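You operate a simulated robot arm through the tools that you are given. There is no shell and no other tool. Be economical: measure what you need, move in short steps, check, and stop when the job is done.

The job below is to be done with a simulated robot arm. You get a single attempt, and the scene is never put back.

Task
Test the three cups with the hand meter and tip the worst one into the drain bowl.
Fine: worst is the highest reading; cups and meter go back where they stood.

It is judged by the outcome, as a careful person would: the job done as asked, and still so three seconds after it is handed in. It fails if anything else is knocked over, pushed out of place, dropped, spilled or broken.

Robot
A 6-joint arm with a four-finger gripper on a trunk, on a base that drives. Base frame: it is fixed to the floor where the robot stands at the start and does not move with it; the origin is under the middle of the robot, x ahead of it, y to its left, z up; the surface under the hand at the start is at about z = 0.76. Readings come in m, rad, newtons and seconds.
Its first joint turns from -2.897 to 2.897 rad. Places, roughly: alarm dial [0.5, 0.9, 0.6]; black resin valve [0.8, -0.1, 1.1]; blue button [0.5, -0.9, 0.6]; booster switch [0.8, 1, 1.1]; drain a valve [0.5, 0.5, 0.6]; drain b valve [0.5, 0.3, 0.6]; drain bowl [0.6, -0.1, 0.8]; flush valve [0.8, 0.7, 1.1]; green button [0.5, -0.3, 0.6]; green resin valve [0.8, 0.2, 1.1]; latch of the black housing [0.6, 1.1, 0.9]; latch of the blue housing [0.6, 1.3, 0.9]; latch of the white housing [0.6, 0.9, 0.9]; mains valve [0.8, 1.3, 1.2]; meter stand [0.6, 0.1, 0.8]; meter switch [0.8, 0.4, 1.1]. Payload 3.43 kg.
The tool frame sits at the grasp point between the pads (the TCP): z along the fingers, y along the line on which they close. The tips reach 0.03 m beyond it. Largest opening 0.12 m; the body of the gripper starts 0.085 m behind the TCP.
Orientation is that of the tool frame in the base frame, as [roll, pitch, yaw] about the fixed x, y, z axes, in that order (R = Rz(yaw) Ry(pitch) Rx(roll)). With the fingers straight down and closing along the base's y, the tool's x points along the base's -x, its y along +y and its z along -z.

Tools
- The arm moves only by the tool step_arm. Its argument "steps" is one flat list of numbers, 7 for each row, row after row: the shift along the tool's x, y, z in m, then the turn, a rotation vector about the tool's x, y, z in rad, then the gripper command, from -1 (fully open) to 1 (shut), values between in proportion. In form: [dx, dy, dz, ax, ay, az, gripper, dx, dy, dz, ax, ay, az, gripper, ...]. A call has 1 to 20 rows; each row is the pose to reach, as a shift and turn from the pose commanded when the call began, along the tool's axes at that moment. Rows are played at 5 a second. More than 0.05 m and 0.15 rad between two rows, or a gripper value outside its range, and nothing of the call is played. Where a pose cannot be reached the arm comes as near as it can. A force on the tool above 40 N (or 10 N above the force at the start of the call, whichever is more), or a blocked arm, ends the call early, and 0.2 s more pass. Each finger halts on what it meets, pressing with about 39 N; the grip force reading is that of the motor and also rises with nothing between the fingers. The clock runs only during rows and for 0.2 s after the last one: add rows that repeat a pose to give the fingers time. It gives the time, the measured TCP pose, the force on the tool (base axes), the opening and the grip force at its end, in the units of the frame above (readings bear some noise), with the torque about the TCP (base axes, N m) and any sound that the robot's microphone picked up, and new pictures: "show" is both (left out), scene, wrist or none.
- Cameras (640 x 400 px; columns grow to the right, rows downward): "scene" is now at [-0.2022, 0.1756, 1.2407]; the picture's right is [-0.16, -0.99, 0.00], its down [-0.29, 0.04, -0.96] and it looks along [0.94, -0.15, -0.29] (base axes); focal length 268 px, centre (320, 200). "wrist" rides on the gripper at [0.072, -0.017, -0.12] in the tool frame; the picture's right is [0.23, 0.97, 0.00], its down [-0.81, 0.19, -0.55] and it looks along [-0.54, 0.13, 0.83] (tool axes); focal length 275 px, centre (320, 200). There is no depth. A picture from a camera that has moved, and an enlarged one, comes with that camera's place and axes in the base frame and with its lens.
- base_move(legs): drives the robot by 1 to 6 legs, each [ahead, turn to the left] in m and rad, along the robot's own axes; the way and the turn of a leg run together, so that a leg with both is an arc; at most 1.5 m and 3.142 rad a leg. The arm and the cameras ride along, it lands a little off, and it stops where it bumps. It gives what a move gives, and a new picture of the scene camera.
- turn_head(pan, tilt): turns the head with the scene camera to pan (to the left, within 2.496 rad either way) and tilt (down, from -0.506 to 1.204), counted from straight ahead of the robot. It gives what a move gives, and a new picture of the scene camera.
- zoom(camera, box): a new picture of the part [left, top, right, bottom] of that camera's present view, enlarged. The clock stands still meanwhile.
- hand_in(): hands the job in; it is judged then, once.

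Go step by step. Nothing tells you exact positions but the pictures and the camera data: compare them with the known pose of the tool, close in by small moves and look again before you grip or let go. The budget is 120 turns and 260 pictures, counting those below and the enlarged ones. Unless the task says otherwise, let go and move clear before handing in, and close with one line.

The tools are called after "Request:" by a JSON object that holds its "method" and its "body". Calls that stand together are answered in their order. step_arm: Moves the arm, as the interface text tells. Its arguments: {"type":"object","properties":{"steps":{"type":"array","items":{"type":"number"}},"show":{"type":"string","enum":["both","scene","wrist","none"]}},"required":["steps"]} The other tools are called the same way: base_move (legs) drives the base; turn_head (pan, tilt) turns the head that bears the scene camera; zoom (camera, box) takes an enlarged picture of a part of a camera's view; hand_in () hands the job in.

At the start:

```text
time: 0.0
tool_pos: [0.7298, 0.0036, 1.1826]
tool_rot: [-3.141, -0.002, 3.141]
force: [0.0, 0.5, 0.2]
torque: [0.02, 0.0, 0.02]
width: 0.1198
grip_force: 0.0
robot x, y, heading: [-0.0005, 0.0017, 0.002]
head pan, tilt: [-0.159, 0.284]
```

scene: 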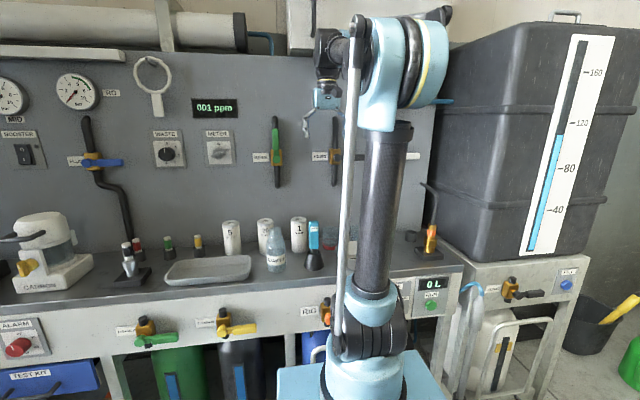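
wrist: 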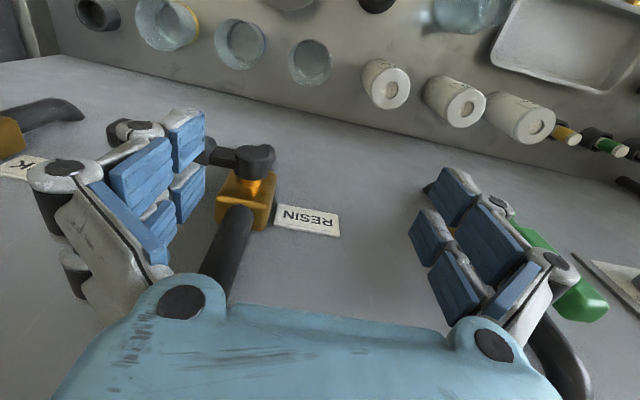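

The view shows a lab bench with canisters, some cups, a meter stand and a tray. I'll look closer to identify the cups, the meter and the drain bowl.

Request:
{"method": "zoom", "body": {"camera": "scene", "box": [160, 200, 480, 400]}}

Request:
{"method": "zoom", "body": {"camera": "wrist", "box": [60, 0, 640, 160]}}

Request:
{"method": "zoom", "body": {"camera": "scene", "box": [0, 60, 320, 260]}}

```text
2.00 times, centred on (320, 300) of scene
camera zoom: at [-0.2022, 0.1756, 1.2407], right [-0.16, -0.99, 0.0], down [-0.29, 0.04, -0.96], along [0.94, -0.15, -0.29], focal length 537 px, centre (320, 0)
```

zoom: 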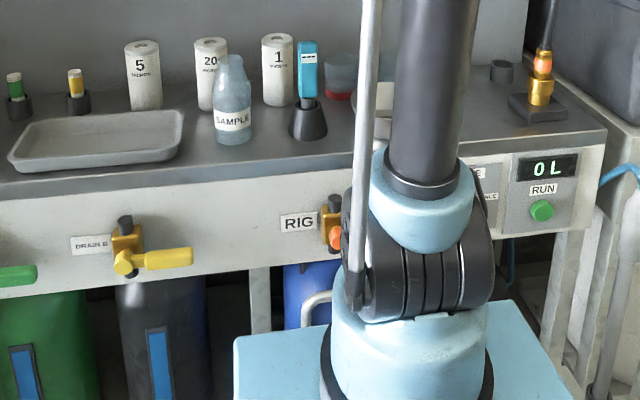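

```text
1.10 times, centred on (350, 80) of wrist
camera zoom: at [0.6594, -0.0138, 1.3014], right [-0.23, 0.97, 0.0], down [0.81, 0.19, 0.55], along [0.54, 0.13, -0.83], focal length 304 px, centre (287, 332)
```

zoom: 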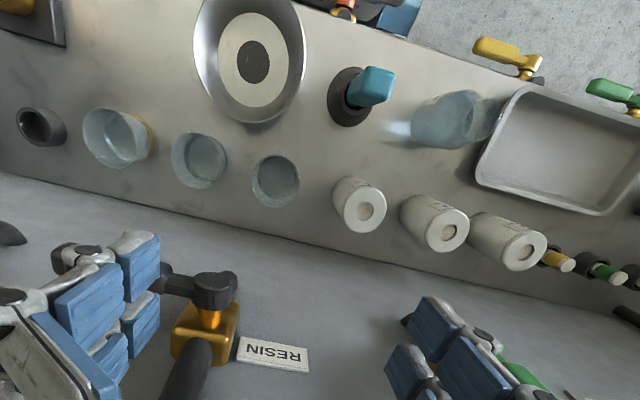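

```text
2.00 times, centred on (160, 160) of scene
camera zoom: at [-0.2022, 0.1756, 1.2407], right [-0.16, -0.99, 0.0], down [-0.29, 0.04, -0.96], along [0.94, -0.15, -0.29], focal length 537 px, centre (640, 280)
```

zoom: 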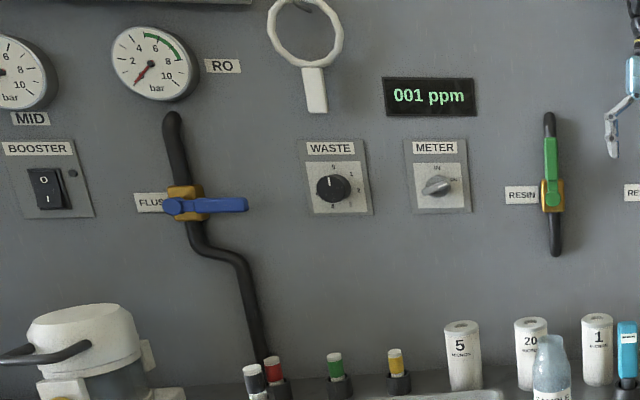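

The hand meter is the teal probe in the dark stand, the drain bowl lies to its right, and three cups stand behind it. I'll enlarge the meter switch, the meter and the cups.

Request:
{"method": "zoom", "body": {"camera": "scene", "box": [180, 90, 260, 140]}}

Request:
{"method": "zoom", "body": {"camera": "scene", "box": [195, 125, 245, 170]}}

Request:
{"method": "zoom", "body": {"camera": "scene", "box": [280, 205, 376, 275]}}

Request:
{"method": "zoom", "body": {"camera": "wrist", "box": [120, 0, 440, 120]}}

```text
8.00 times, centred on (220, 115) of scene
camera zoom: at [-0.2022, 0.1756, 1.2407], right [-0.16, -0.99, 0.0], down [-0.29, 0.04, -0.96], along [0.94, -0.15, -0.29], focal length 2148 px, centre (1120, 880)
```

zoom: 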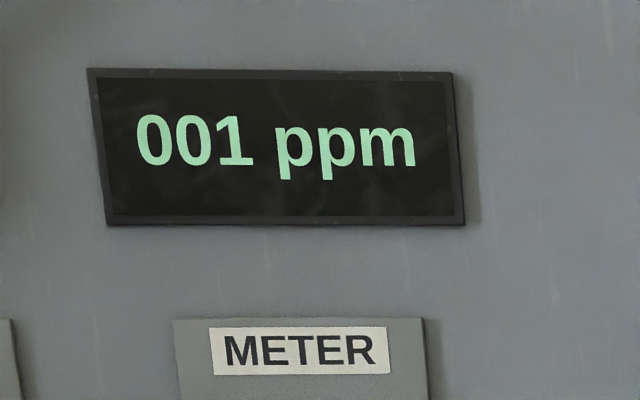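

```text
8.89 times, centred on (220, 148) of scene
camera zoom: at [-0.2022, 0.1756, 1.2407], right [-0.16, -0.99, 0.0], down [-0.29, 0.04, -0.96], along [0.94, -0.15, -0.29], focal length 2387 px, centre (1209, 667)
```

zoom: 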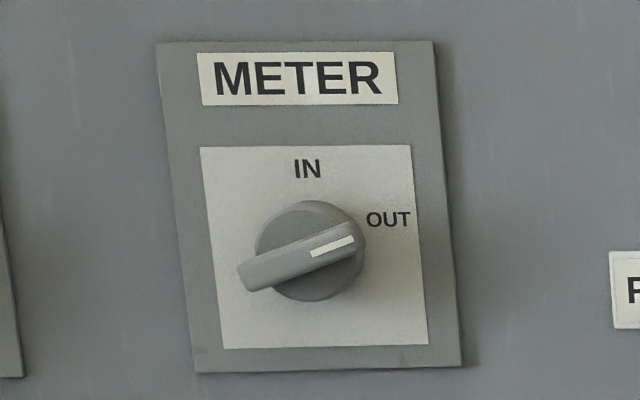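

```text
5.71 times, centred on (328, 240) of scene
camera zoom: at [-0.2022, 0.1756, 1.2407], right [-0.16, -0.99, 0.0], down [-0.29, 0.04, -0.96], along [0.94, -0.15, -0.29], focal length 1534 px, centre (274, -29)
```

zoom: 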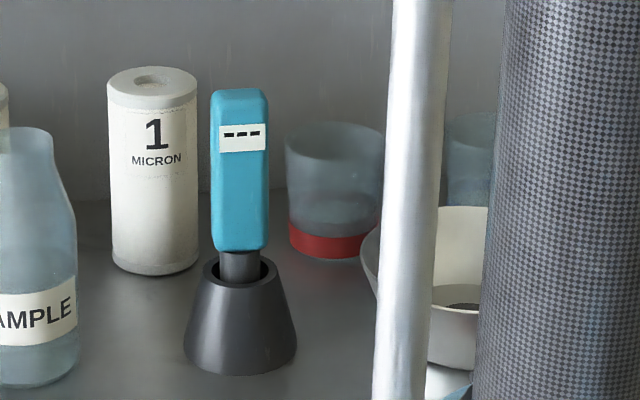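

```text
2.00 times, centred on (280, 60) of wrist
camera zoom: at [0.6594, -0.0138, 1.3014], right [-0.23, 0.97, 0.0], down [0.81, 0.19, 0.55], along [0.54, 0.13, -0.83], focal length 551 px, centre (400, 480)
```

zoom: 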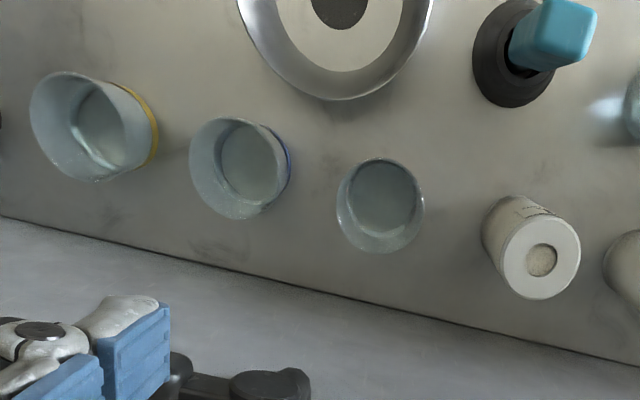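

The cups have red, blue and yellow bands, at roughly x≈0.72 and y≈-0.01, -0.12 and -0.23. The bowl is at about (0.61, -0.07) and the meter at about (0.60, 0.067), with its top near z≈0.92. I'll move above the meter with the fingers partly closed.

Request:
{"method": "step_arm", "body": {"steps": [0.026, 0.0126, 0.03, 0, 0, 0, -0.33, 0.052, 0.0252, 0.06, 0, 0, 0, -0.33, 0.078, 0.0378, 0.09, 0, 0, 0, -0.33, 0.104, 0.05, 0.12, 0, 0, 0, -0.33, 0.13, 0.063, 0.15, 0, 0, 0, -0.33, 0.13, 0.063, 0.15, 0, 0, 0, -0.33]}}

```text
time: 1.4
tool_pos: [0.5879, 0.0656, 1.0388]
tool_rot: [-3.142, 0.011, 3.14]
force: [-0.4, 0.6, 0.7]
torque: [0.0, 0.0, -0.02]
width: 0.0797
grip_force: 0.1
robot x, y, heading: [0.0017, -0.0034, -0.0]
head pan, tilt: [-0.159, 0.284]
camera scene: at [-0.2023, 0.1756, 1.2406], right [-0.16, -0.99, 0.0], down [-0.29, 0.04, -0.96], along [0.94, -0.15, -0.29], focal length 268 px, centre (320, 200)
camera wrist: at [0.5161, 0.0482, 1.1573], right [-0.23, 0.97, 0.0], down [0.8, 0.19, 0.56], along [0.55, 0.13, -0.83], focal length 275 px, centre (320, 200)
```

scene: 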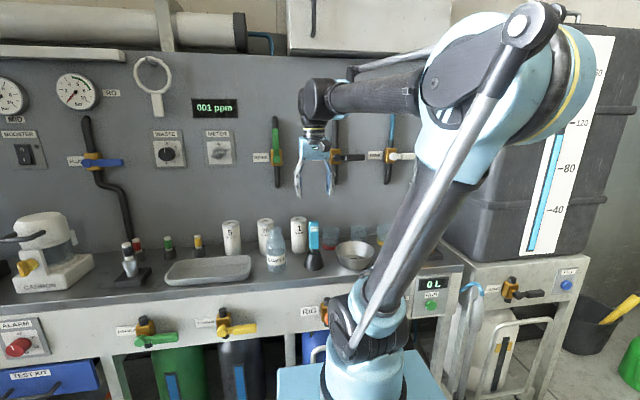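
wrist: 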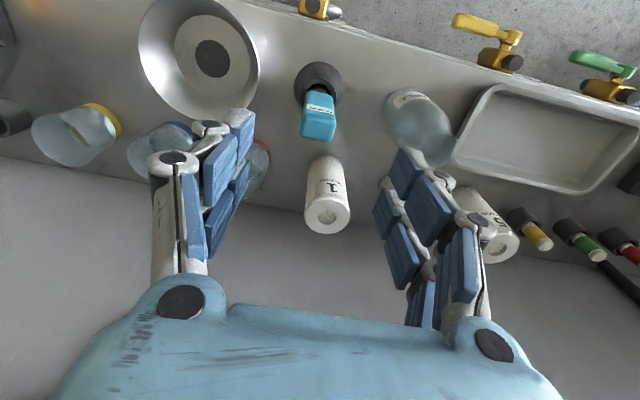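

Meter position agrees at about (0.60, 0.066). I'll check it enlarged before going down.

Request:
{"method": "zoom", "body": {"camera": "wrist", "box": [240, 40, 400, 140]}}

Request:
{"method": "zoom", "body": {"camera": "scene", "box": [280, 190, 440, 290]}}

```text
4.00 times, centred on (320, 90) of wrist
camera zoom: at [0.5161, 0.0482, 1.1573], right [-0.23, 0.97, 0.0], down [0.8, 0.19, 0.56], along [0.55, 0.13, -0.83], focal length 1101 px, centre (320, 640)
```

zoom: 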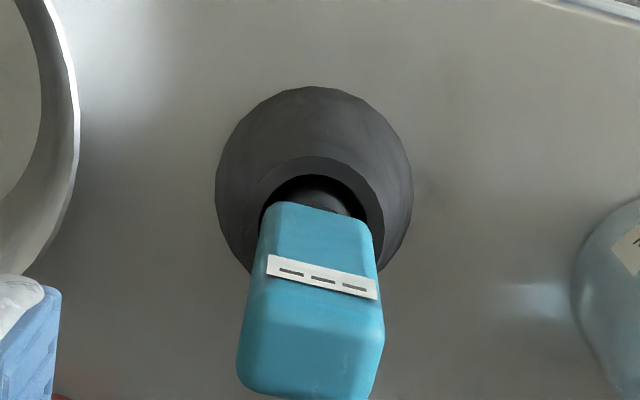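

```text
4.00 times, centred on (360, 240) of scene
camera zoom: at [-0.2023, 0.1756, 1.2406], right [-0.16, -0.99, 0.0], down [-0.29, 0.04, -0.96], along [0.94, -0.15, -0.29], focal length 1074 px, centre (160, 40)
```

zoom: 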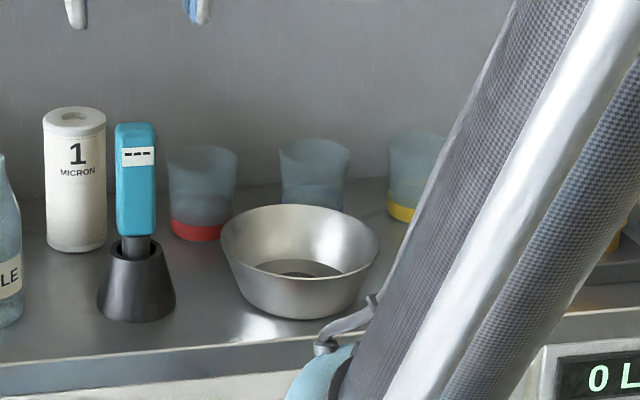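

Meter centre is about (0.600, 0.066). Before going down I'll hold still to see whether the measured pose settles at the commanded one.

Request:
{"method": "step_arm", "body": {"steps": [0, 0, 0.02, 0, 0, 0, -0.33, 0, 0, 0.02, 0, 0, 0, -0.33, 0, 0, 0.02, 0, 0, 0, -0.33], "show": "none"}}

```text
time: 2.2
tool_pos: [0.5888, 0.0659, 1.0176]
tool_rot: [-3.141, 0.009, -3.141]
force: [-0.4, 0.0, 0.1]
torque: [0.01, 0.01, 0.01]
width: 0.0798
grip_force: 0.0
robot x, y, heading: [0.0009, 0.0027, -0.0]
head pan, tilt: [-0.159, 0.284]
```

The measured pose sits about 1 cm off the commanded one, so I'll correct from measurements. Next I'll go down in two stages around the meter body.

Request:
{"method": "step_arm", "body": {"steps": [-0.011, 0, 0.03, 0, 0, 0, -0.33, -0.011, 0, 0.06, 0, 0, 0, -0.33, -0.011, 0, 0.06, 0, 0, 0, -0.33]}}

```text
time: 3.0
tool_pos: [0.5994, 0.0675, 0.9584]
tool_rot: [-3.141, 0.011, -3.141]
force: [0.3, 0.1, 0.3]
torque: [-0.02, -0.01, 0.0]
width: 0.0797
grip_force: 0.0
robot x, y, heading: [-0.0025, 0.0023, -0.001]
head pan, tilt: [-0.159, 0.284]
camera scene: at [-0.2022, 0.1757, 1.2407], right [-0.16, -0.99, 0.0], down [-0.29, 0.04, -0.96], along [0.94, -0.15, -0.29], focal length 268 px, centre (320, 200)
camera wrist: at [0.529, 0.0506, 1.0779], right [-0.23, 0.97, 0.0], down [0.8, 0.19, 0.56], along [0.55, 0.13, -0.83], focal length 275 px, centre (320, 200)
```

scene: 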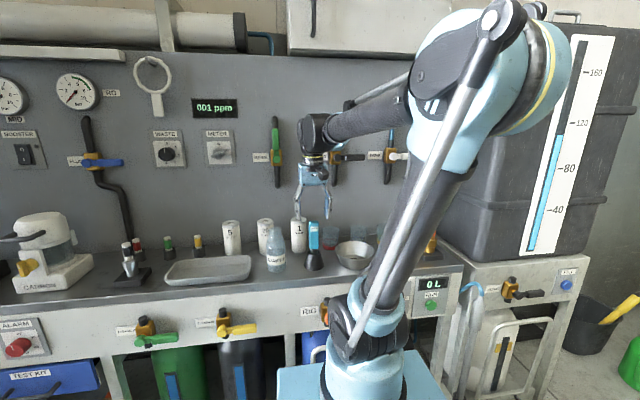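
wrist: 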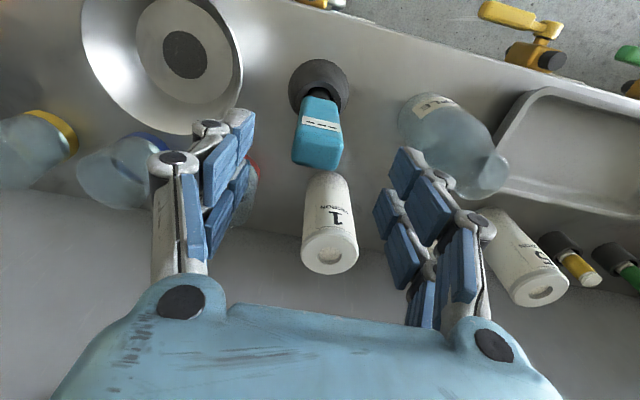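

Fingers straddle the meter. Lowering another 6.5 cm, then checking.

Request:
{"method": "step_arm", "body": {"steps": [0.002, -0.001, 0.033, 0, 0, 0, -0.33, 0.002, -0.001, 0.065, 0, 0, 0, -0.33, 0.002, -0.001, 0.065, 0, 0, 0, -0.33]}}

```text
time: 3.8
tool_pos: [0.5981, 0.0668, 0.8932]
tool_rot: [3.141, 0.011, 3.141]
force: [-0.5, -0.6, 0.2]
torque: [0.03, -0.01, 0.0]
width: 0.0797
grip_force: 0.0
robot x, y, heading: [0.0016, -0.0017, 0.002]
head pan, tilt: [-0.159, 0.284]
camera scene: at [-0.2022, 0.1757, 1.2407], right [-0.16, -0.99, 0.0], down [-0.29, 0.04, -0.96], along [0.94, -0.15, -0.29], focal length 268 px, centre (320, 200)
camera wrist: at [0.527, 0.049, 1.0127], right [-0.23, 0.97, 0.0], down [0.8, 0.19, 0.56], along [0.55, 0.13, -0.83], focal length 275 px, centre (320, 200)
```

scene: 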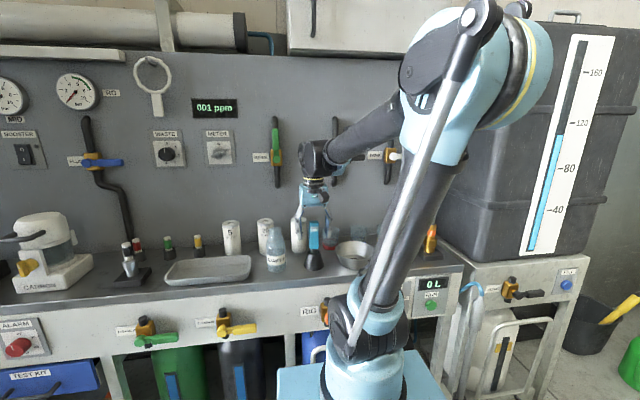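
wrist: 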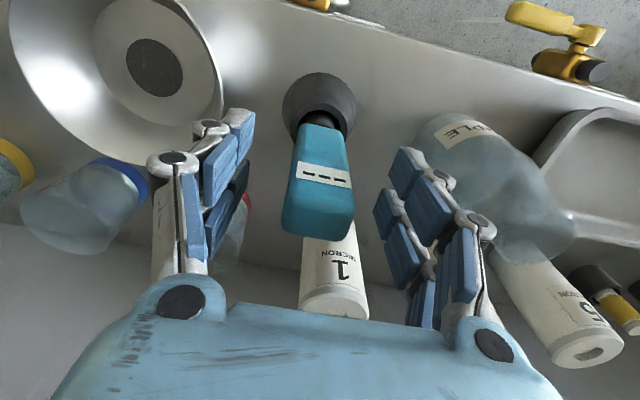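

The meter is centred between the fingers. Closing on it.

Request:
{"method": "step_arm", "body": {"steps": [0, -0.001, 0, 0, 0, 0, 0.1, 0, -0.001, 0, 0, 0, 0, 0.5, 0, -0.001, 0, 0, 0, 0, 1, 0, -0.001, 0, 0, 0, 0, 1, 0, -0.001, 0, 0, 0, 0, 1]}}

```text
time: 5.0
tool_pos: [0.5977, 0.0638, 0.8953]
tool_rot: [-3.141, 0.012, -3.14]
force: [0.5, 0.2, 1.3]
torque: [0.01, -0.02, -0.01]
width: 0.0314
grip_force: 38.3
robot x, y, heading: [-0.0038, 0.0004, 0.001]
head pan, tilt: [-0.159, 0.284]
camera scene: at [-0.2022, 0.1757, 1.2407], right [-0.16, -0.99, 0.0], down [-0.29, 0.04, -0.96], along [0.94, -0.15, -0.29], focal length 268 px, centre (320, 200)
camera wrist: at [0.5266, 0.0476, 1.0127], right [-0.23, 0.97, 0.0], down [0.8, 0.19, 0.56], along [0.55, 0.13, -0.83], focal length 275 px, centre (320, 200)
```

scene: 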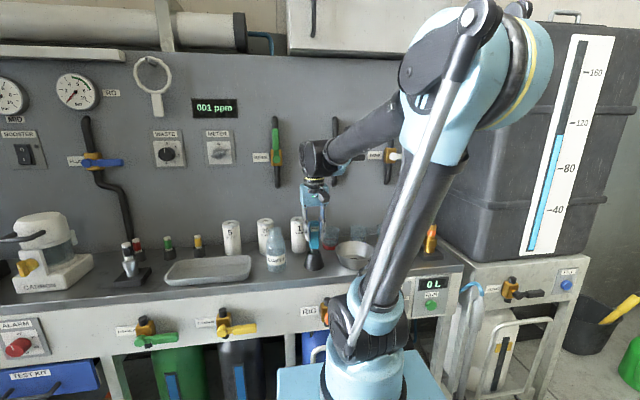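
wrist: 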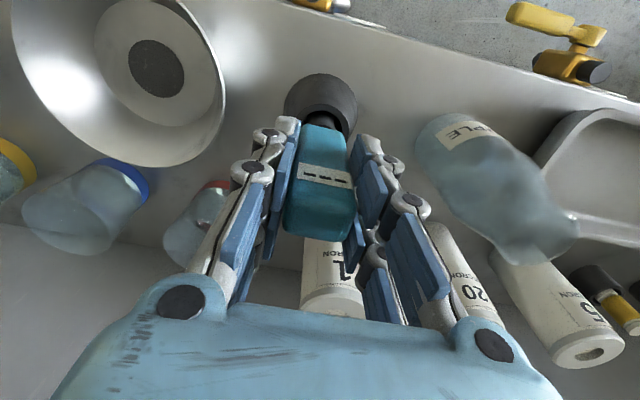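

Gripped (home pose about 0.598, 0.0645, 0.894). Lifting straight up about 12 cm.

Request:
{"method": "step_arm", "body": {"steps": [0, 0, -0.03, 0, 0, 0, 1, 0, 0, -0.06, 0, 0, 0, 1, 0, 0, -0.09, 0, 0, 0, 1, 0, 0, -0.12, 0, 0, 0, 1, 0, 0, -0.12, 0, 0, 0, 1]}}

Request:
{"method": "zoom", "body": {"camera": "scene", "box": [270, 170, 430, 270]}}

```text
time: 6.2
tool_pos: [0.5962, 0.0642, 1.0153]
tool_rot: [-3.141, 0.011, 3.14]
force: [0.4, 0.0, -0.7]
torque: [-0.01, -0.01, -0.01]
width: 0.0313
grip_force: 39.2
robot x, y, heading: [0.0022, 0.0019, 0.002]
head pan, tilt: [-0.159, 0.284]
camera scene: at [-0.2023, 0.1756, 1.2407], right [-0.16, -0.99, 0.0], down [-0.29, 0.04, -0.96], along [0.94, -0.15, -0.29], focal length 268 px, centre (320, 200)
camera wrist: at [0.5247, 0.0472, 1.1342], right [-0.23, 0.97, 0.0], down [0.8, 0.19, 0.56], along [0.55, 0.13, -0.83], focal length 275 px, centre (320, 200)
```

scene: 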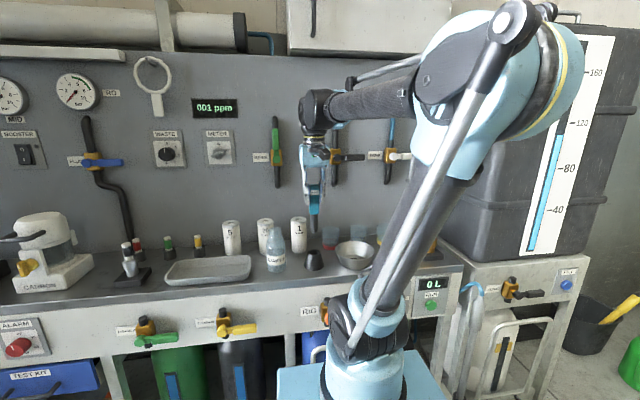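
wrist: 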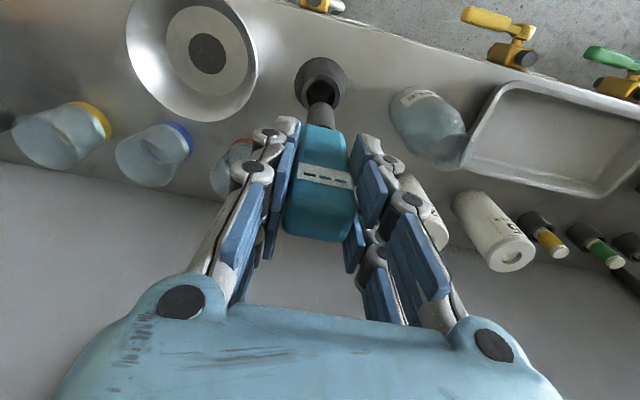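

```text
4.00 times, centred on (350, 220) of scene
camera zoom: at [-0.2023, 0.1756, 1.2407], right [-0.16, -0.99, 0.0], down [-0.29, 0.04, -0.96], along [0.94, -0.15, -0.29], focal length 1074 px, centre (200, 120)
```

zoom: 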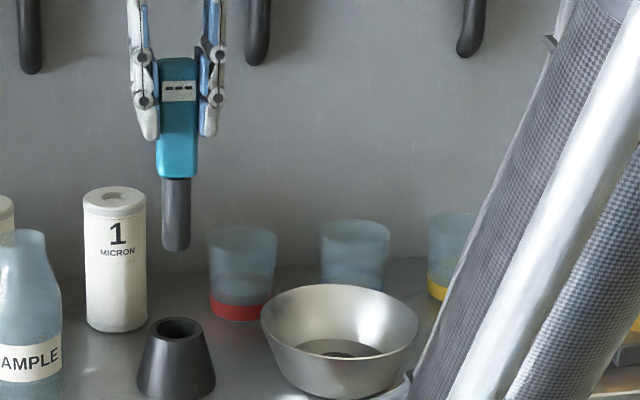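

The probe tip is about 0.132 m beyond the TCP. I'll go over the red cup (about 0.722, -0.013), leaning the hand 0.2 rad back so the wrist stays clear of the wall valves.

Request:
{"method": "step_arm", "body": {"steps": [-0.026, -0.019, 0, 0, -0.05, 0, 1, -0.052, -0.038, 0, 0, -0.1, 0, 1, -0.078, -0.058, 0, 0, -0.15, 0, 1, -0.105, -0.077, 0, 0, -0.2, 0, 1, -0.105, -0.077, 0, 0, -0.2, 0, 1]}}

Request:
{"method": "zoom", "body": {"camera": "scene", "box": [270, 120, 430, 270]}}

```text
time: 7.4
tool_pos: [0.7037, -0.0125, 1.0164]
tool_rot: [3.141, 0.211, 3.141]
force: [-1.2, -0.2, -0.5]
torque: [-0.02, 0.02, 0.0]
width: 0.0316
grip_force: 39.1
robot x, y, heading: [-0.0004, -0.0007, -0.002]
head pan, tilt: [-0.159, 0.284]
camera scene: at [-0.2022, 0.1756, 1.2407], right [-0.16, -0.99, 0.0], down [-0.29, 0.04, -0.96], along [0.94, -0.15, -0.29], focal length 268 px, centre (320, 200)
camera wrist: at [0.6094, -0.0299, 1.1183], right [-0.23, 0.97, -0.05], down [0.68, 0.19, 0.71], along [0.7, 0.13, -0.7], focal length 275 px, centre (320, 200)
```

scene: 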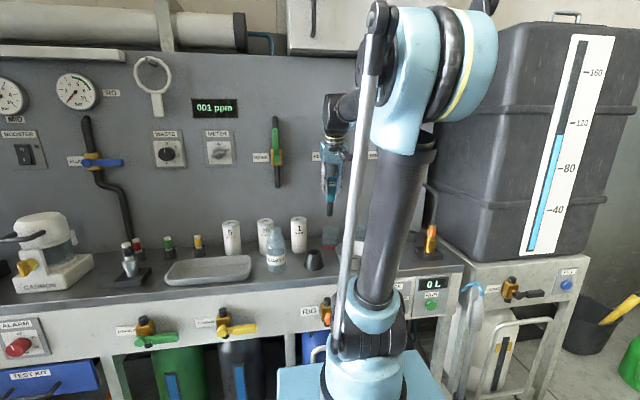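
wrist: 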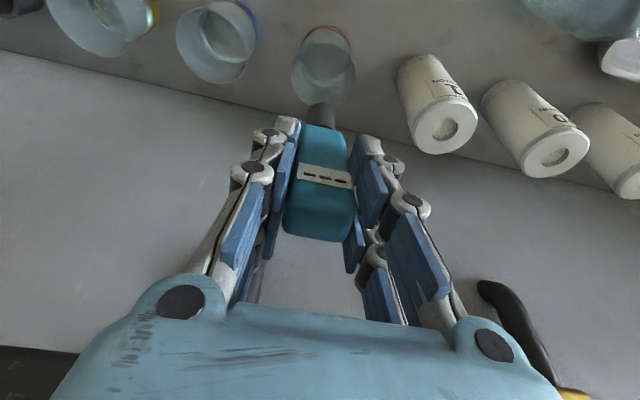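

```text
2.67 times, centred on (350, 195) of scene
camera zoom: at [-0.2022, 0.1756, 1.2407], right [-0.16, -0.99, 0.0], down [-0.29, 0.04, -0.96], along [0.94, -0.15, -0.29], focal length 716 px, centre (240, 213)
```

zoom: 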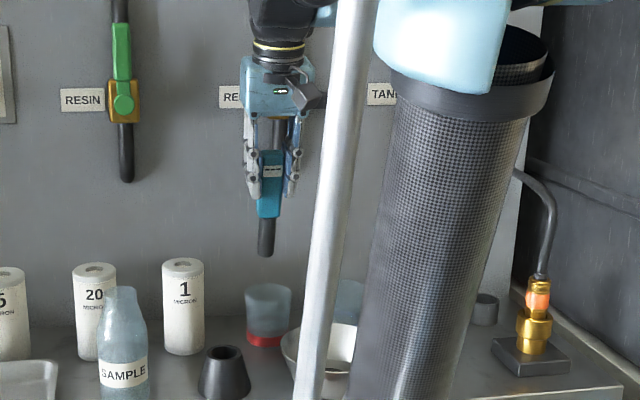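

Something dark sits right beside the palm in the scene view. I'll check whether it's the valve handle before going lower.

Request:
{"method": "zoom", "body": {"camera": "scene", "box": [310, 85, 390, 175]}}

Request:
{"method": "zoom", "body": {"camera": "wrist", "box": [160, 0, 480, 200]}}

```text
4.44 times, centred on (350, 130) of scene
camera zoom: at [-0.2022, 0.1756, 1.2407], right [-0.16, -0.99, 0.0], down [-0.29, 0.04, -0.96], along [0.94, -0.15, -0.29], focal length 1193 px, centre (187, 511)
```

zoom: 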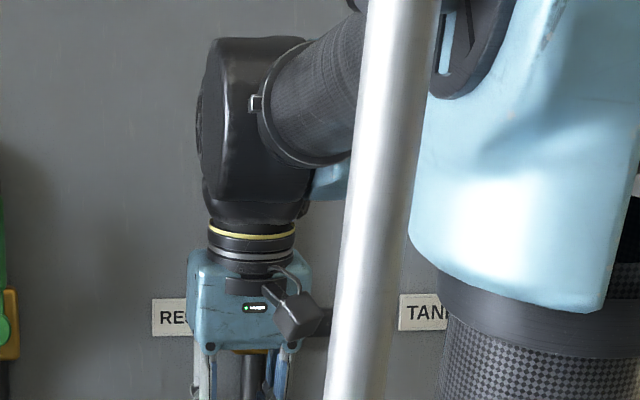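

```text
2.00 times, centred on (320, 100) of wrist
camera zoom: at [0.6094, -0.0299, 1.1183], right [-0.23, 0.97, -0.05], down [0.68, 0.19, 0.71], along [0.7, 0.13, -0.7], focal length 551 px, centre (320, 400)
```

zoom: 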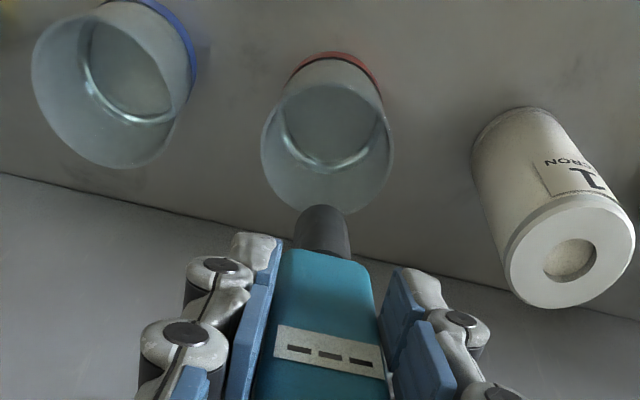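

That wedge is the camera housing, and the hand is clear of the valve. I'll shift 8 mm toward the robot and go down 5 cm, so the tip enters the cup mouth, then look.

Request:
{"method": "step_arm", "body": {"steps": [0.009, 0, 0.012, 0, 0, 0, 1, 0.0183, 0, 0.047, 0, 0, 0, 1, 0.0183, 0, 0.047, 0, 0, 0, 1], "show": "wrist"}}

Request:
{"method": "zoom", "body": {"camera": "scene", "box": [290, 170, 390, 260]}}

Request:
{"method": "zoom", "body": {"camera": "wrist", "box": [220, 60, 420, 200]}}

```text
time: 8.2
tool_pos: [0.6935, -0.0127, 0.966]
tool_rot: [3.141, 0.212, -3.141]
force: [-0.2, -1.1, -1.3]
torque: [-0.02, 0.03, -0.05]
width: 0.0312
grip_force: 39.0
robot x, y, heading: [-0.0015, 0.0013, -0.003]
head pan, tilt: [-0.159, 0.284]
camera wrist: at [0.5995, -0.0302, 1.0678], right [-0.23, 0.97, -0.05], down [0.68, 0.19, 0.71], along [0.7, 0.13, -0.7], focal length 275 px, centre (320, 200)
```

wrist: 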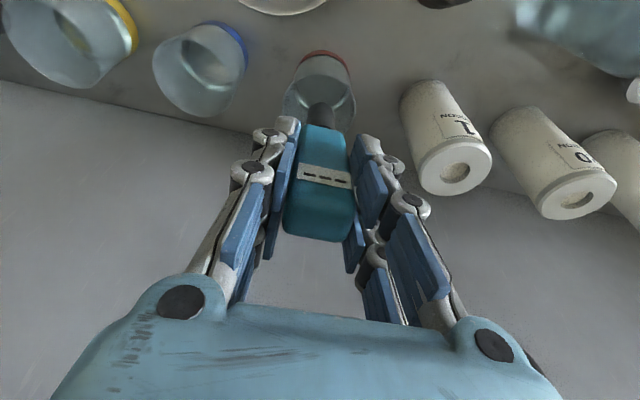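

```text
4.44 times, centred on (340, 215) of scene
camera zoom: at [-0.2022, 0.1756, 1.2407], right [-0.16, -0.99, 0.0], down [-0.29, 0.04, -0.96], along [0.94, -0.15, -0.29], focal length 1193 px, centre (231, 133)
```

zoom: 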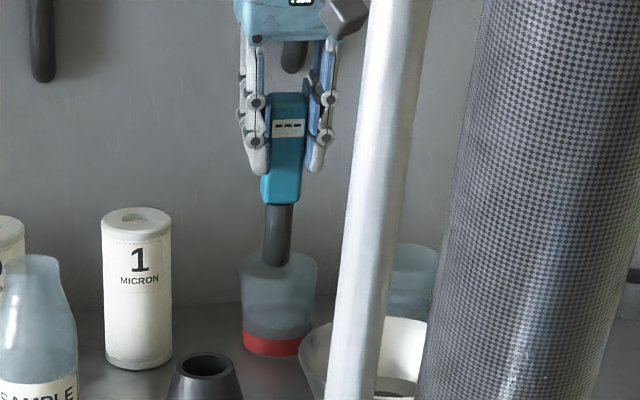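

```text
2.86 times, centred on (320, 130) of wrist
camera zoom: at [0.5995, -0.0302, 1.0678], right [-0.23, 0.97, -0.05], down [0.68, 0.19, 0.71], along [0.7, 0.13, -0.7], focal length 786 px, centre (320, 400)
```

zoom: 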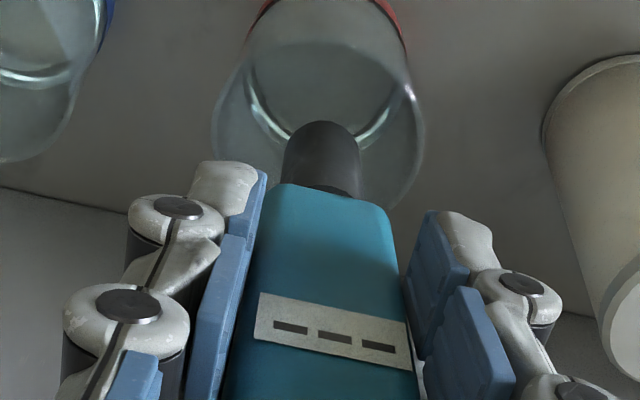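

The tip is centred in the red cup's mouth. Going down 5 cm more.

Request:
{"method": "step_arm", "body": {"steps": [0.0052, 0, 0.0245, 0, 0, 0, 1, 0.0105, 0, 0.0489, 0, 0, 0, 1, 0.0105, 0, 0.0489, 0, 0, 0, 1, 0.0105, 0, 0.0489, 0, 0, 0, 1], "show": "none"}}

Request:
{"method": "zoom", "body": {"camera": "scene", "box": [300, 180, 380, 260]}}

Request:
{"method": "zoom", "body": {"camera": "wrist", "box": [240, 80, 400, 200]}}

```text
time: 9.2
tool_pos: [0.6936, -0.0132, 0.9161]
tool_rot: [-3.14, 0.212, -3.141]
force: [-0.5, -0.2, -1.8]
torque: [-0.01, 0.02, -0.02]
width: 0.0315
grip_force: 38.9
robot x, y, heading: [0.0019, 0.0011, -0.0]
head pan, tilt: [-0.159, 0.284]
```

```text
5.00 times, centred on (340, 220) of scene
camera zoom: at [-0.2022, 0.1756, 1.2407], right [-0.16, -0.99, 0.0], down [-0.29, 0.04, -0.96], along [0.94, -0.15, -0.29], focal length 1342 px, centre (220, 100)
```

zoom: 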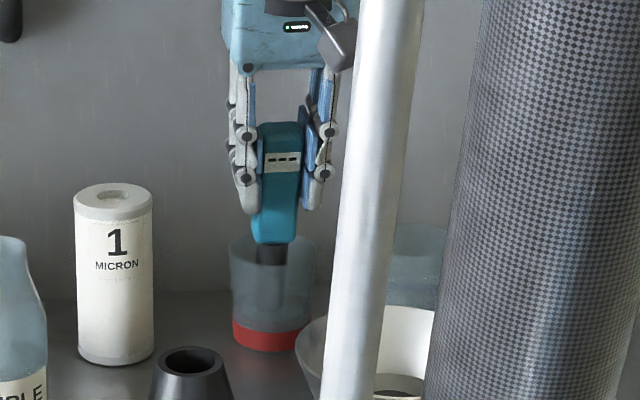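

```text
3.33 times, centred on (320, 140) of wrist
camera zoom: at [0.5987, -0.0297, 1.0174], right [-0.23, 0.97, -0.05], down [0.68, 0.19, 0.71], along [0.7, 0.13, -0.7], focal length 918 px, centre (320, 400)
```

zoom: 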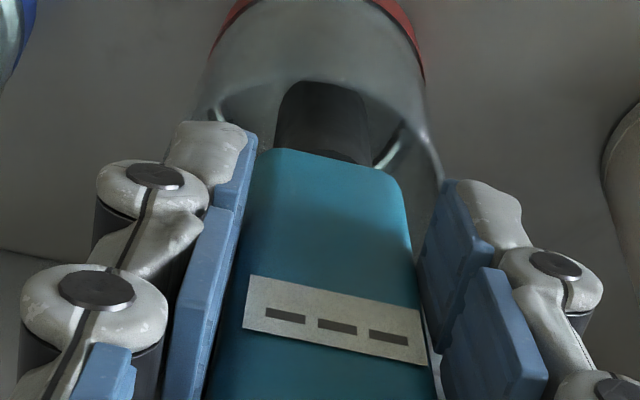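

Still "---". Lowering another 1 cm and waiting.

Request:
{"method": "step_arm", "body": {"steps": [0.0021, 0, 0.0098, 0, 0, 0, 1, 0.0021, 0, 0.0098, 0, 0, 0, 1, 0.0021, 0, 0.0098, 0, 0, 0, 1, 0.0021, 0, 0.0098, 0, 0, 0, 1, 0.0021, 0, 0.0098, 0, 0, 0, 1], "show": "none"}}

Request:
{"method": "zoom", "body": {"camera": "wrist", "box": [240, 80, 400, 200]}}

```text
time: 10.4
tool_pos: [0.6932, -0.0122, 0.9044]
tool_rot: [-3.141, 0.211, 3.14]
force: [0.2, 0.0, -0.5]
torque: [0.03, 0.0, -0.03]
width: 0.0314
grip_force: 38.4
robot x, y, heading: [0.0007, 0.0003, -0.0]
head pan, tilt: [-0.159, 0.284]
```

```text
3.33 times, centred on (320, 140) of wrist
camera zoom: at [0.5991, -0.0299, 1.0071], right [-0.23, 0.97, -0.05], down [0.68, 0.19, 0.71], along [0.7, 0.13, -0.7], focal length 918 px, centre (320, 400)
```

zoom: 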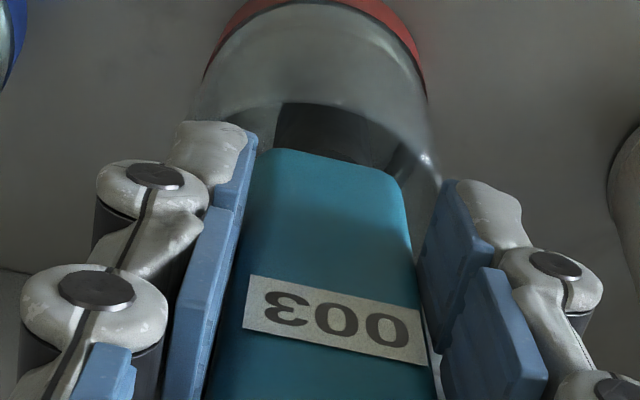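

It reads 003 (upside down in this view). I'll wait to see that it is stable, and check it in the scene view too.

Request:
{"method": "step_arm", "body": {"steps": [0, 0, 0, 0, 0, 0, 1, 0, 0, 0, 0, 0, 0, 1, 0, 0, 0, 0, 0, 0, 1, 0, 0, 0, 0, 0, 0, 1, 0, 0, 0, 0, 0, 0, 1, 0, 0, 0, 0, 0, 0, 1, 0, 0, 0, 0, 0, 0, 1, 0, 0, 0, 0, 0, 0, 1, 0, 0, 0, 0, 0, 0, 1, 0, 0, 0, 0, 0, 0, 1], "show": "none"}}

Request:
{"method": "zoom", "body": {"camera": "wrist", "box": [240, 80, 400, 200]}}

Request:
{"method": "zoom", "body": {"camera": "scene", "box": [325, 195, 365, 230]}}

```text
time: 12.6
tool_pos: [0.6937, -0.0124, 0.9044]
tool_rot: [-3.141, 0.211, 3.142]
force: [0.6, -0.7, -1.1]
torque: [0.01, -0.01, 0.0]
width: 0.0317
grip_force: 38.9
robot x, y, heading: [-0.0018, -0.0004, 0.0]
head pan, tilt: [-0.159, 0.284]
```

```text
3.33 times, centred on (320, 140) of wrist
camera zoom: at [0.5991, -0.0299, 1.0071], right [-0.23, 0.97, -0.05], down [0.68, 0.19, 0.71], along [0.7, 0.13, -0.7], focal length 918 px, centre (320, 400)
```

zoom: 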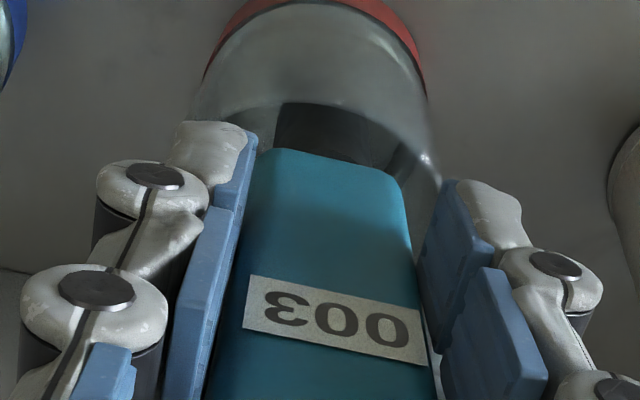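

```text
11.43 times, centred on (345, 212) of scene
camera zoom: at [-0.2022, 0.1756, 1.2407], right [-0.16, -0.99, 0.0], down [-0.29, 0.04, -0.96], along [0.94, -0.15, -0.29], focal length 3068 px, centre (34, 57)
```

zoom: 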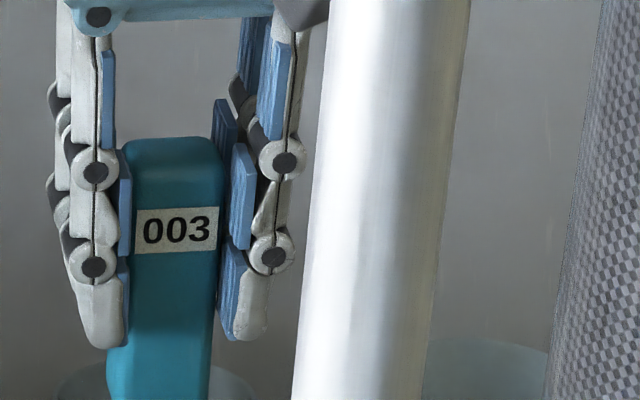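

Red cup reads a stable 003. Raising straight up and moving over to the blue cup.

Request:
{"method": "step_arm", "body": {"steps": [-0.008, 0, -0.0375, 0, 0, 0, 1, -0.016, 0, -0.075, 0, 0, 0, 1, -0.0243, 0, -0.1127, 0, 0, 0, 1, -0.0243, -0.04, -0.1127, 0, 0, 0, 1, -0.0243, -0.08, -0.1127, 0, 0, 0, 1, -0.0243, -0.11, -0.1127, 0, 0, 0, 1, -0.0243, -0.11, -0.1127, 0, 0, 0, 1]}}

Request:
{"method": "zoom", "body": {"camera": "wrist", "box": [160, 0, 480, 200]}}

```text
time: 14.2
tool_pos: [0.6943, -0.1218, 1.0218]
tool_rot: [-3.142, 0.211, -3.141]
force: [-0.7, 0.8, -0.8]
torque: [0.0, 0.02, -0.01]
width: 0.0313
grip_force: 38.5
robot x, y, heading: [0.0014, 0.001, -0.001]
head pan, tilt: [-0.159, 0.284]
camera scene: at [-0.2022, 0.1756, 1.2407], right [-0.16, -0.99, 0.0], down [-0.29, 0.04, -0.96], along [0.94, -0.15, -0.29], focal length 268 px, centre (320, 200)
camera wrist: at [0.6001, -0.1389, 1.1233], right [-0.23, 0.97, -0.05], down [0.68, 0.19, 0.71], along [0.7, 0.13, -0.7], focal length 275 px, centre (320, 200)
```

scene: 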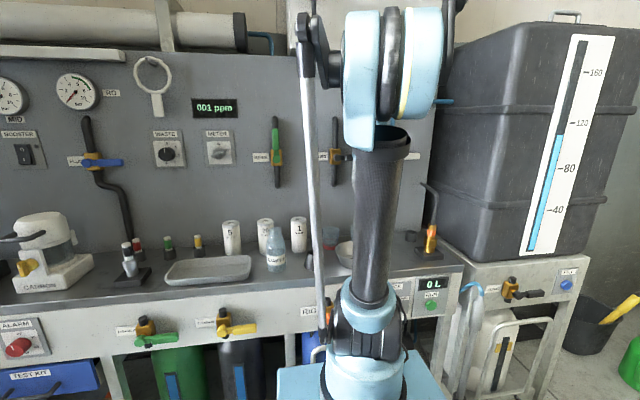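
wrist: 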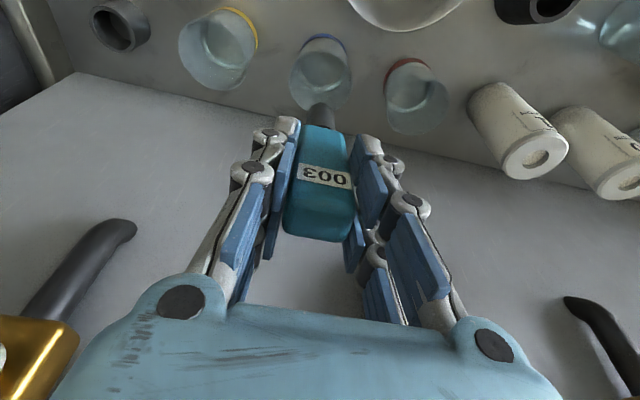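

```text
2.00 times, centred on (320, 100) of wrist
camera zoom: at [0.6001, -0.1389, 1.1233], right [-0.23, 0.97, -0.05], down [0.68, 0.19, 0.71], along [0.7, 0.13, -0.7], focal length 551 px, centre (320, 400)
```

zoom: 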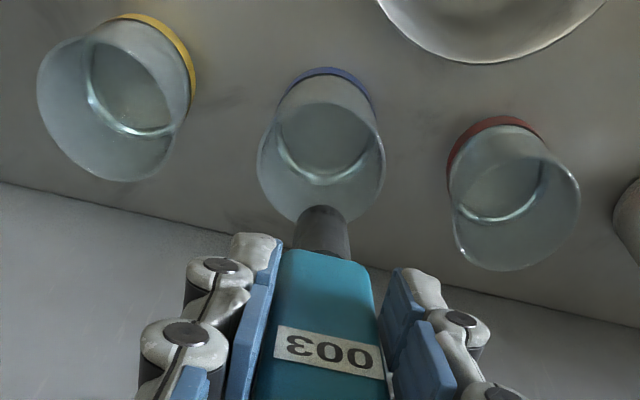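

Aligned over the blue cup (display still holds 003). Going down in the same way, pausing at the rim to check.

Request:
{"method": "step_arm", "body": {"steps": [0.0063, -0.002, 0.0293, 0, 0, 0, 1, 0.0126, -0.002, 0.0587, 0, 0, 0, 1, 0.0126, -0.002, 0.0587, 0, 0, 0, 1], "show": "none"}}

Request:
{"method": "zoom", "body": {"camera": "wrist", "box": [220, 60, 420, 200]}}

```text
time: 15.0
tool_pos: [0.6926, -0.1238, 0.9596]
tool_rot: [3.141, 0.212, -3.141]
force: [0.2, 0.4, -2.3]
torque: [-0.04, -0.01, 0.02]
width: 0.0313
grip_force: 39.1
robot x, y, heading: [-0.0004, 0.0018, -0.001]
head pan, tilt: [-0.159, 0.284]
```

```text
2.86 times, centred on (320, 130) of wrist
camera zoom: at [0.5992, -0.1402, 1.0623], right [-0.23, 0.97, -0.05], down [0.68, 0.19, 0.71], along [0.7, 0.13, -0.7], focal length 786 px, centre (320, 400)
```

zoom: 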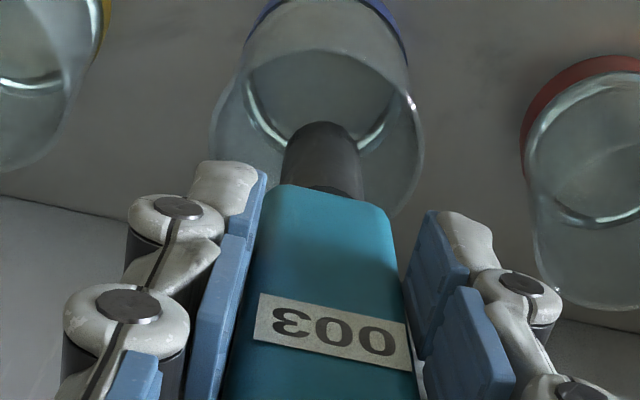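

Centred as before. Going down the remaining 5.5 cm.

Request:
{"method": "step_arm", "body": {"steps": [0.006, 0, 0.027, 0, 0, 0, 1, 0.0117, 0, 0.0543, 0, 0, 0, 1, 0.0117, 0, 0.0543, 0, 0, 0, 1, 0.0117, 0, 0.0543, 0, 0, 0, 1, 0.0117, 0, 0.0543, 0, 0, 0, 1, 0.0117, 0, 0.0543, 0, 0, 0, 1, 0.0117, 0, 0.0543, 0, 0, 0, 1, 0.0117, 0, 0.0543, 0, 0, 0, 1, 0.0117, 0, 0.0543, 0, 0, 0, 1], "show": "none"}}

Request:
{"method": "zoom", "body": {"camera": "wrist", "box": [240, 80, 400, 200]}}

```text
time: 17.0
tool_pos: [0.6953, -0.124, 0.9059]
tool_rot: [3.141, 0.212, 3.141]
force: [-0.5, -0.4, -0.3]
torque: [0.07, 0.01, -0.01]
width: 0.0313
grip_force: 38.8
robot x, y, heading: [-0.0005, -0.0004, 0.004]
head pan, tilt: [-0.159, 0.284]
```

```text
3.33 times, centred on (320, 140) of wrist
camera zoom: at [0.6007, -0.1411, 1.008], right [-0.23, 0.97, -0.05], down [0.68, 0.19, 0.71], along [0.7, 0.13, -0.7], focal length 918 px, centre (320, 400)
```

zoom: 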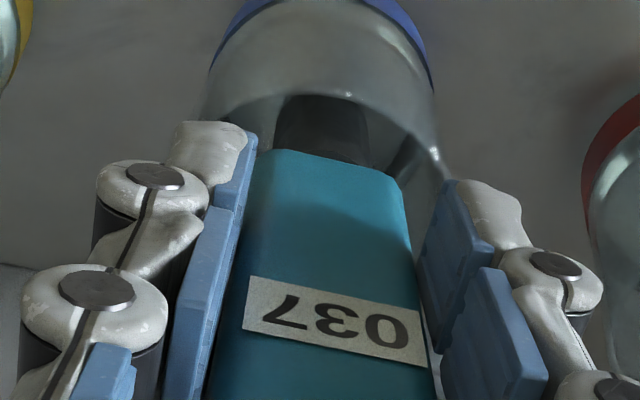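

Blue reads 037. Raising and moving to the yellow cup, which will also show whether the held value stays at 037.

Request:
{"method": "step_arm", "body": {"steps": [-0.008, 0, -0.0375, 0, 0, 0, 1, -0.016, 0, -0.075, 0, 0, 0, 1, -0.0243, 0, -0.1127, 0, 0, 0, 1, -0.0243, -0.04, -0.1127, 0, 0, 0, 1, -0.0243, -0.08, -0.1127, 0, 0, 0, 1, -0.0243, -0.108, -0.1127, 0, 0, 0, 1, -0.0243, -0.108, -0.1127, 0, 0, 0, 1], "show": "scene"}}

Request:
{"method": "zoom", "body": {"camera": "wrist", "box": [160, 0, 480, 200]}}

```text
time: 18.6
tool_pos: [0.6932, -0.231, 1.0218]
tool_rot: [3.141, 0.211, -3.14]
force: [-0.9, -0.2, -0.6]
torque: [-0.01, 0.02, -0.03]
width: 0.0314
grip_force: 39.0
robot x, y, heading: [-0.0005, -0.0046, 0.004]
head pan, tilt: [-0.159, 0.284]
camera scene: at [-0.2022, 0.1756, 1.2407], right [-0.16, -0.99, 0.0], down [-0.29, 0.04, -0.96], along [0.94, -0.15, -0.29], focal length 268 px, centre (320, 200)
```

scene: 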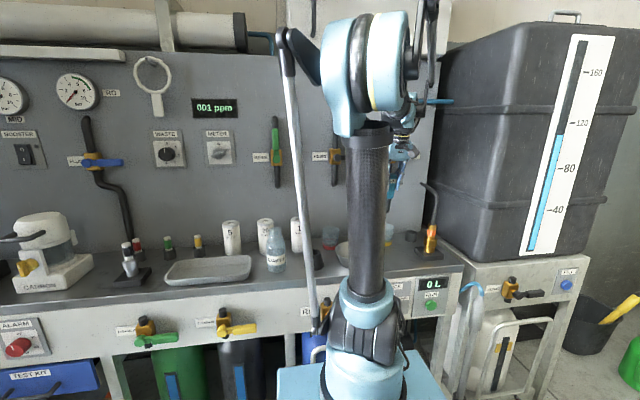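

```text
2.00 times, centred on (320, 100) of wrist
camera zoom: at [0.5995, -0.2495, 1.1234], right [-0.23, 0.97, -0.05], down [0.68, 0.19, 0.71], along [0.7, 0.13, -0.7], focal length 551 px, centre (320, 400)
```

zoom: 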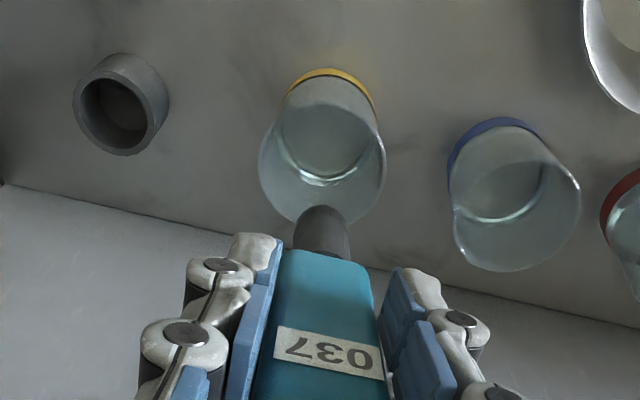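

The alignment matches what I had at blue. I'll go down the same way, all at once.

Request:
{"method": "step_arm", "body": {"steps": [0.006, -0.002, 0.028, 0, 0, 0, 1, 0.012, -0.002, 0.056, 0, 0, 0, 1, 0.018, -0.002, 0.084, 0, 0, 0, 1, 0.0243, -0.002, 0.1128, 0, 0, 0, 1, 0.0243, -0.002, 0.1128, 0, 0, 0, 1, 0.0243, -0.002, 0.1128, 0, 0, 0, 1, 0.0243, -0.002, 0.1128, 0, 0, 0, 1, 0.0243, -0.002, 0.1128, 0, 0, 0, 1, 0.0243, -0.002, 0.1128, 0, 0, 0, 1], "show": "none"}}

Request:
{"method": "zoom", "body": {"camera": "wrist", "box": [240, 80, 400, 200]}}

```text
time: 20.6
tool_pos: [0.6947, -0.2339, 0.9046]
tool_rot: [-3.141, 0.209, -3.14]
force: [0.3, 0.6, -0.3]
torque: [0.02, -0.02, -0.03]
width: 0.0315
grip_force: 39.0
robot x, y, heading: [-0.0011, 0.0019, 0.006]
head pan, tilt: [-0.159, 0.284]
```

```text
3.33 times, centred on (320, 140) of wrist
camera zoom: at [0.601, -0.2508, 1.0067], right [-0.23, 0.97, -0.05], down [0.68, 0.19, 0.71], along [0.7, 0.13, -0.7], focal length 918 px, centre (320, 400)
```

zoom: 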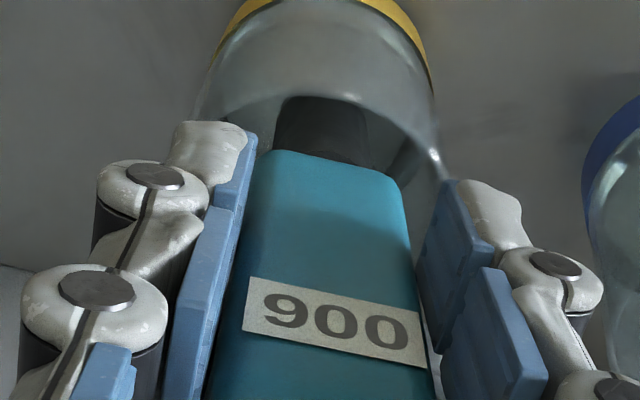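

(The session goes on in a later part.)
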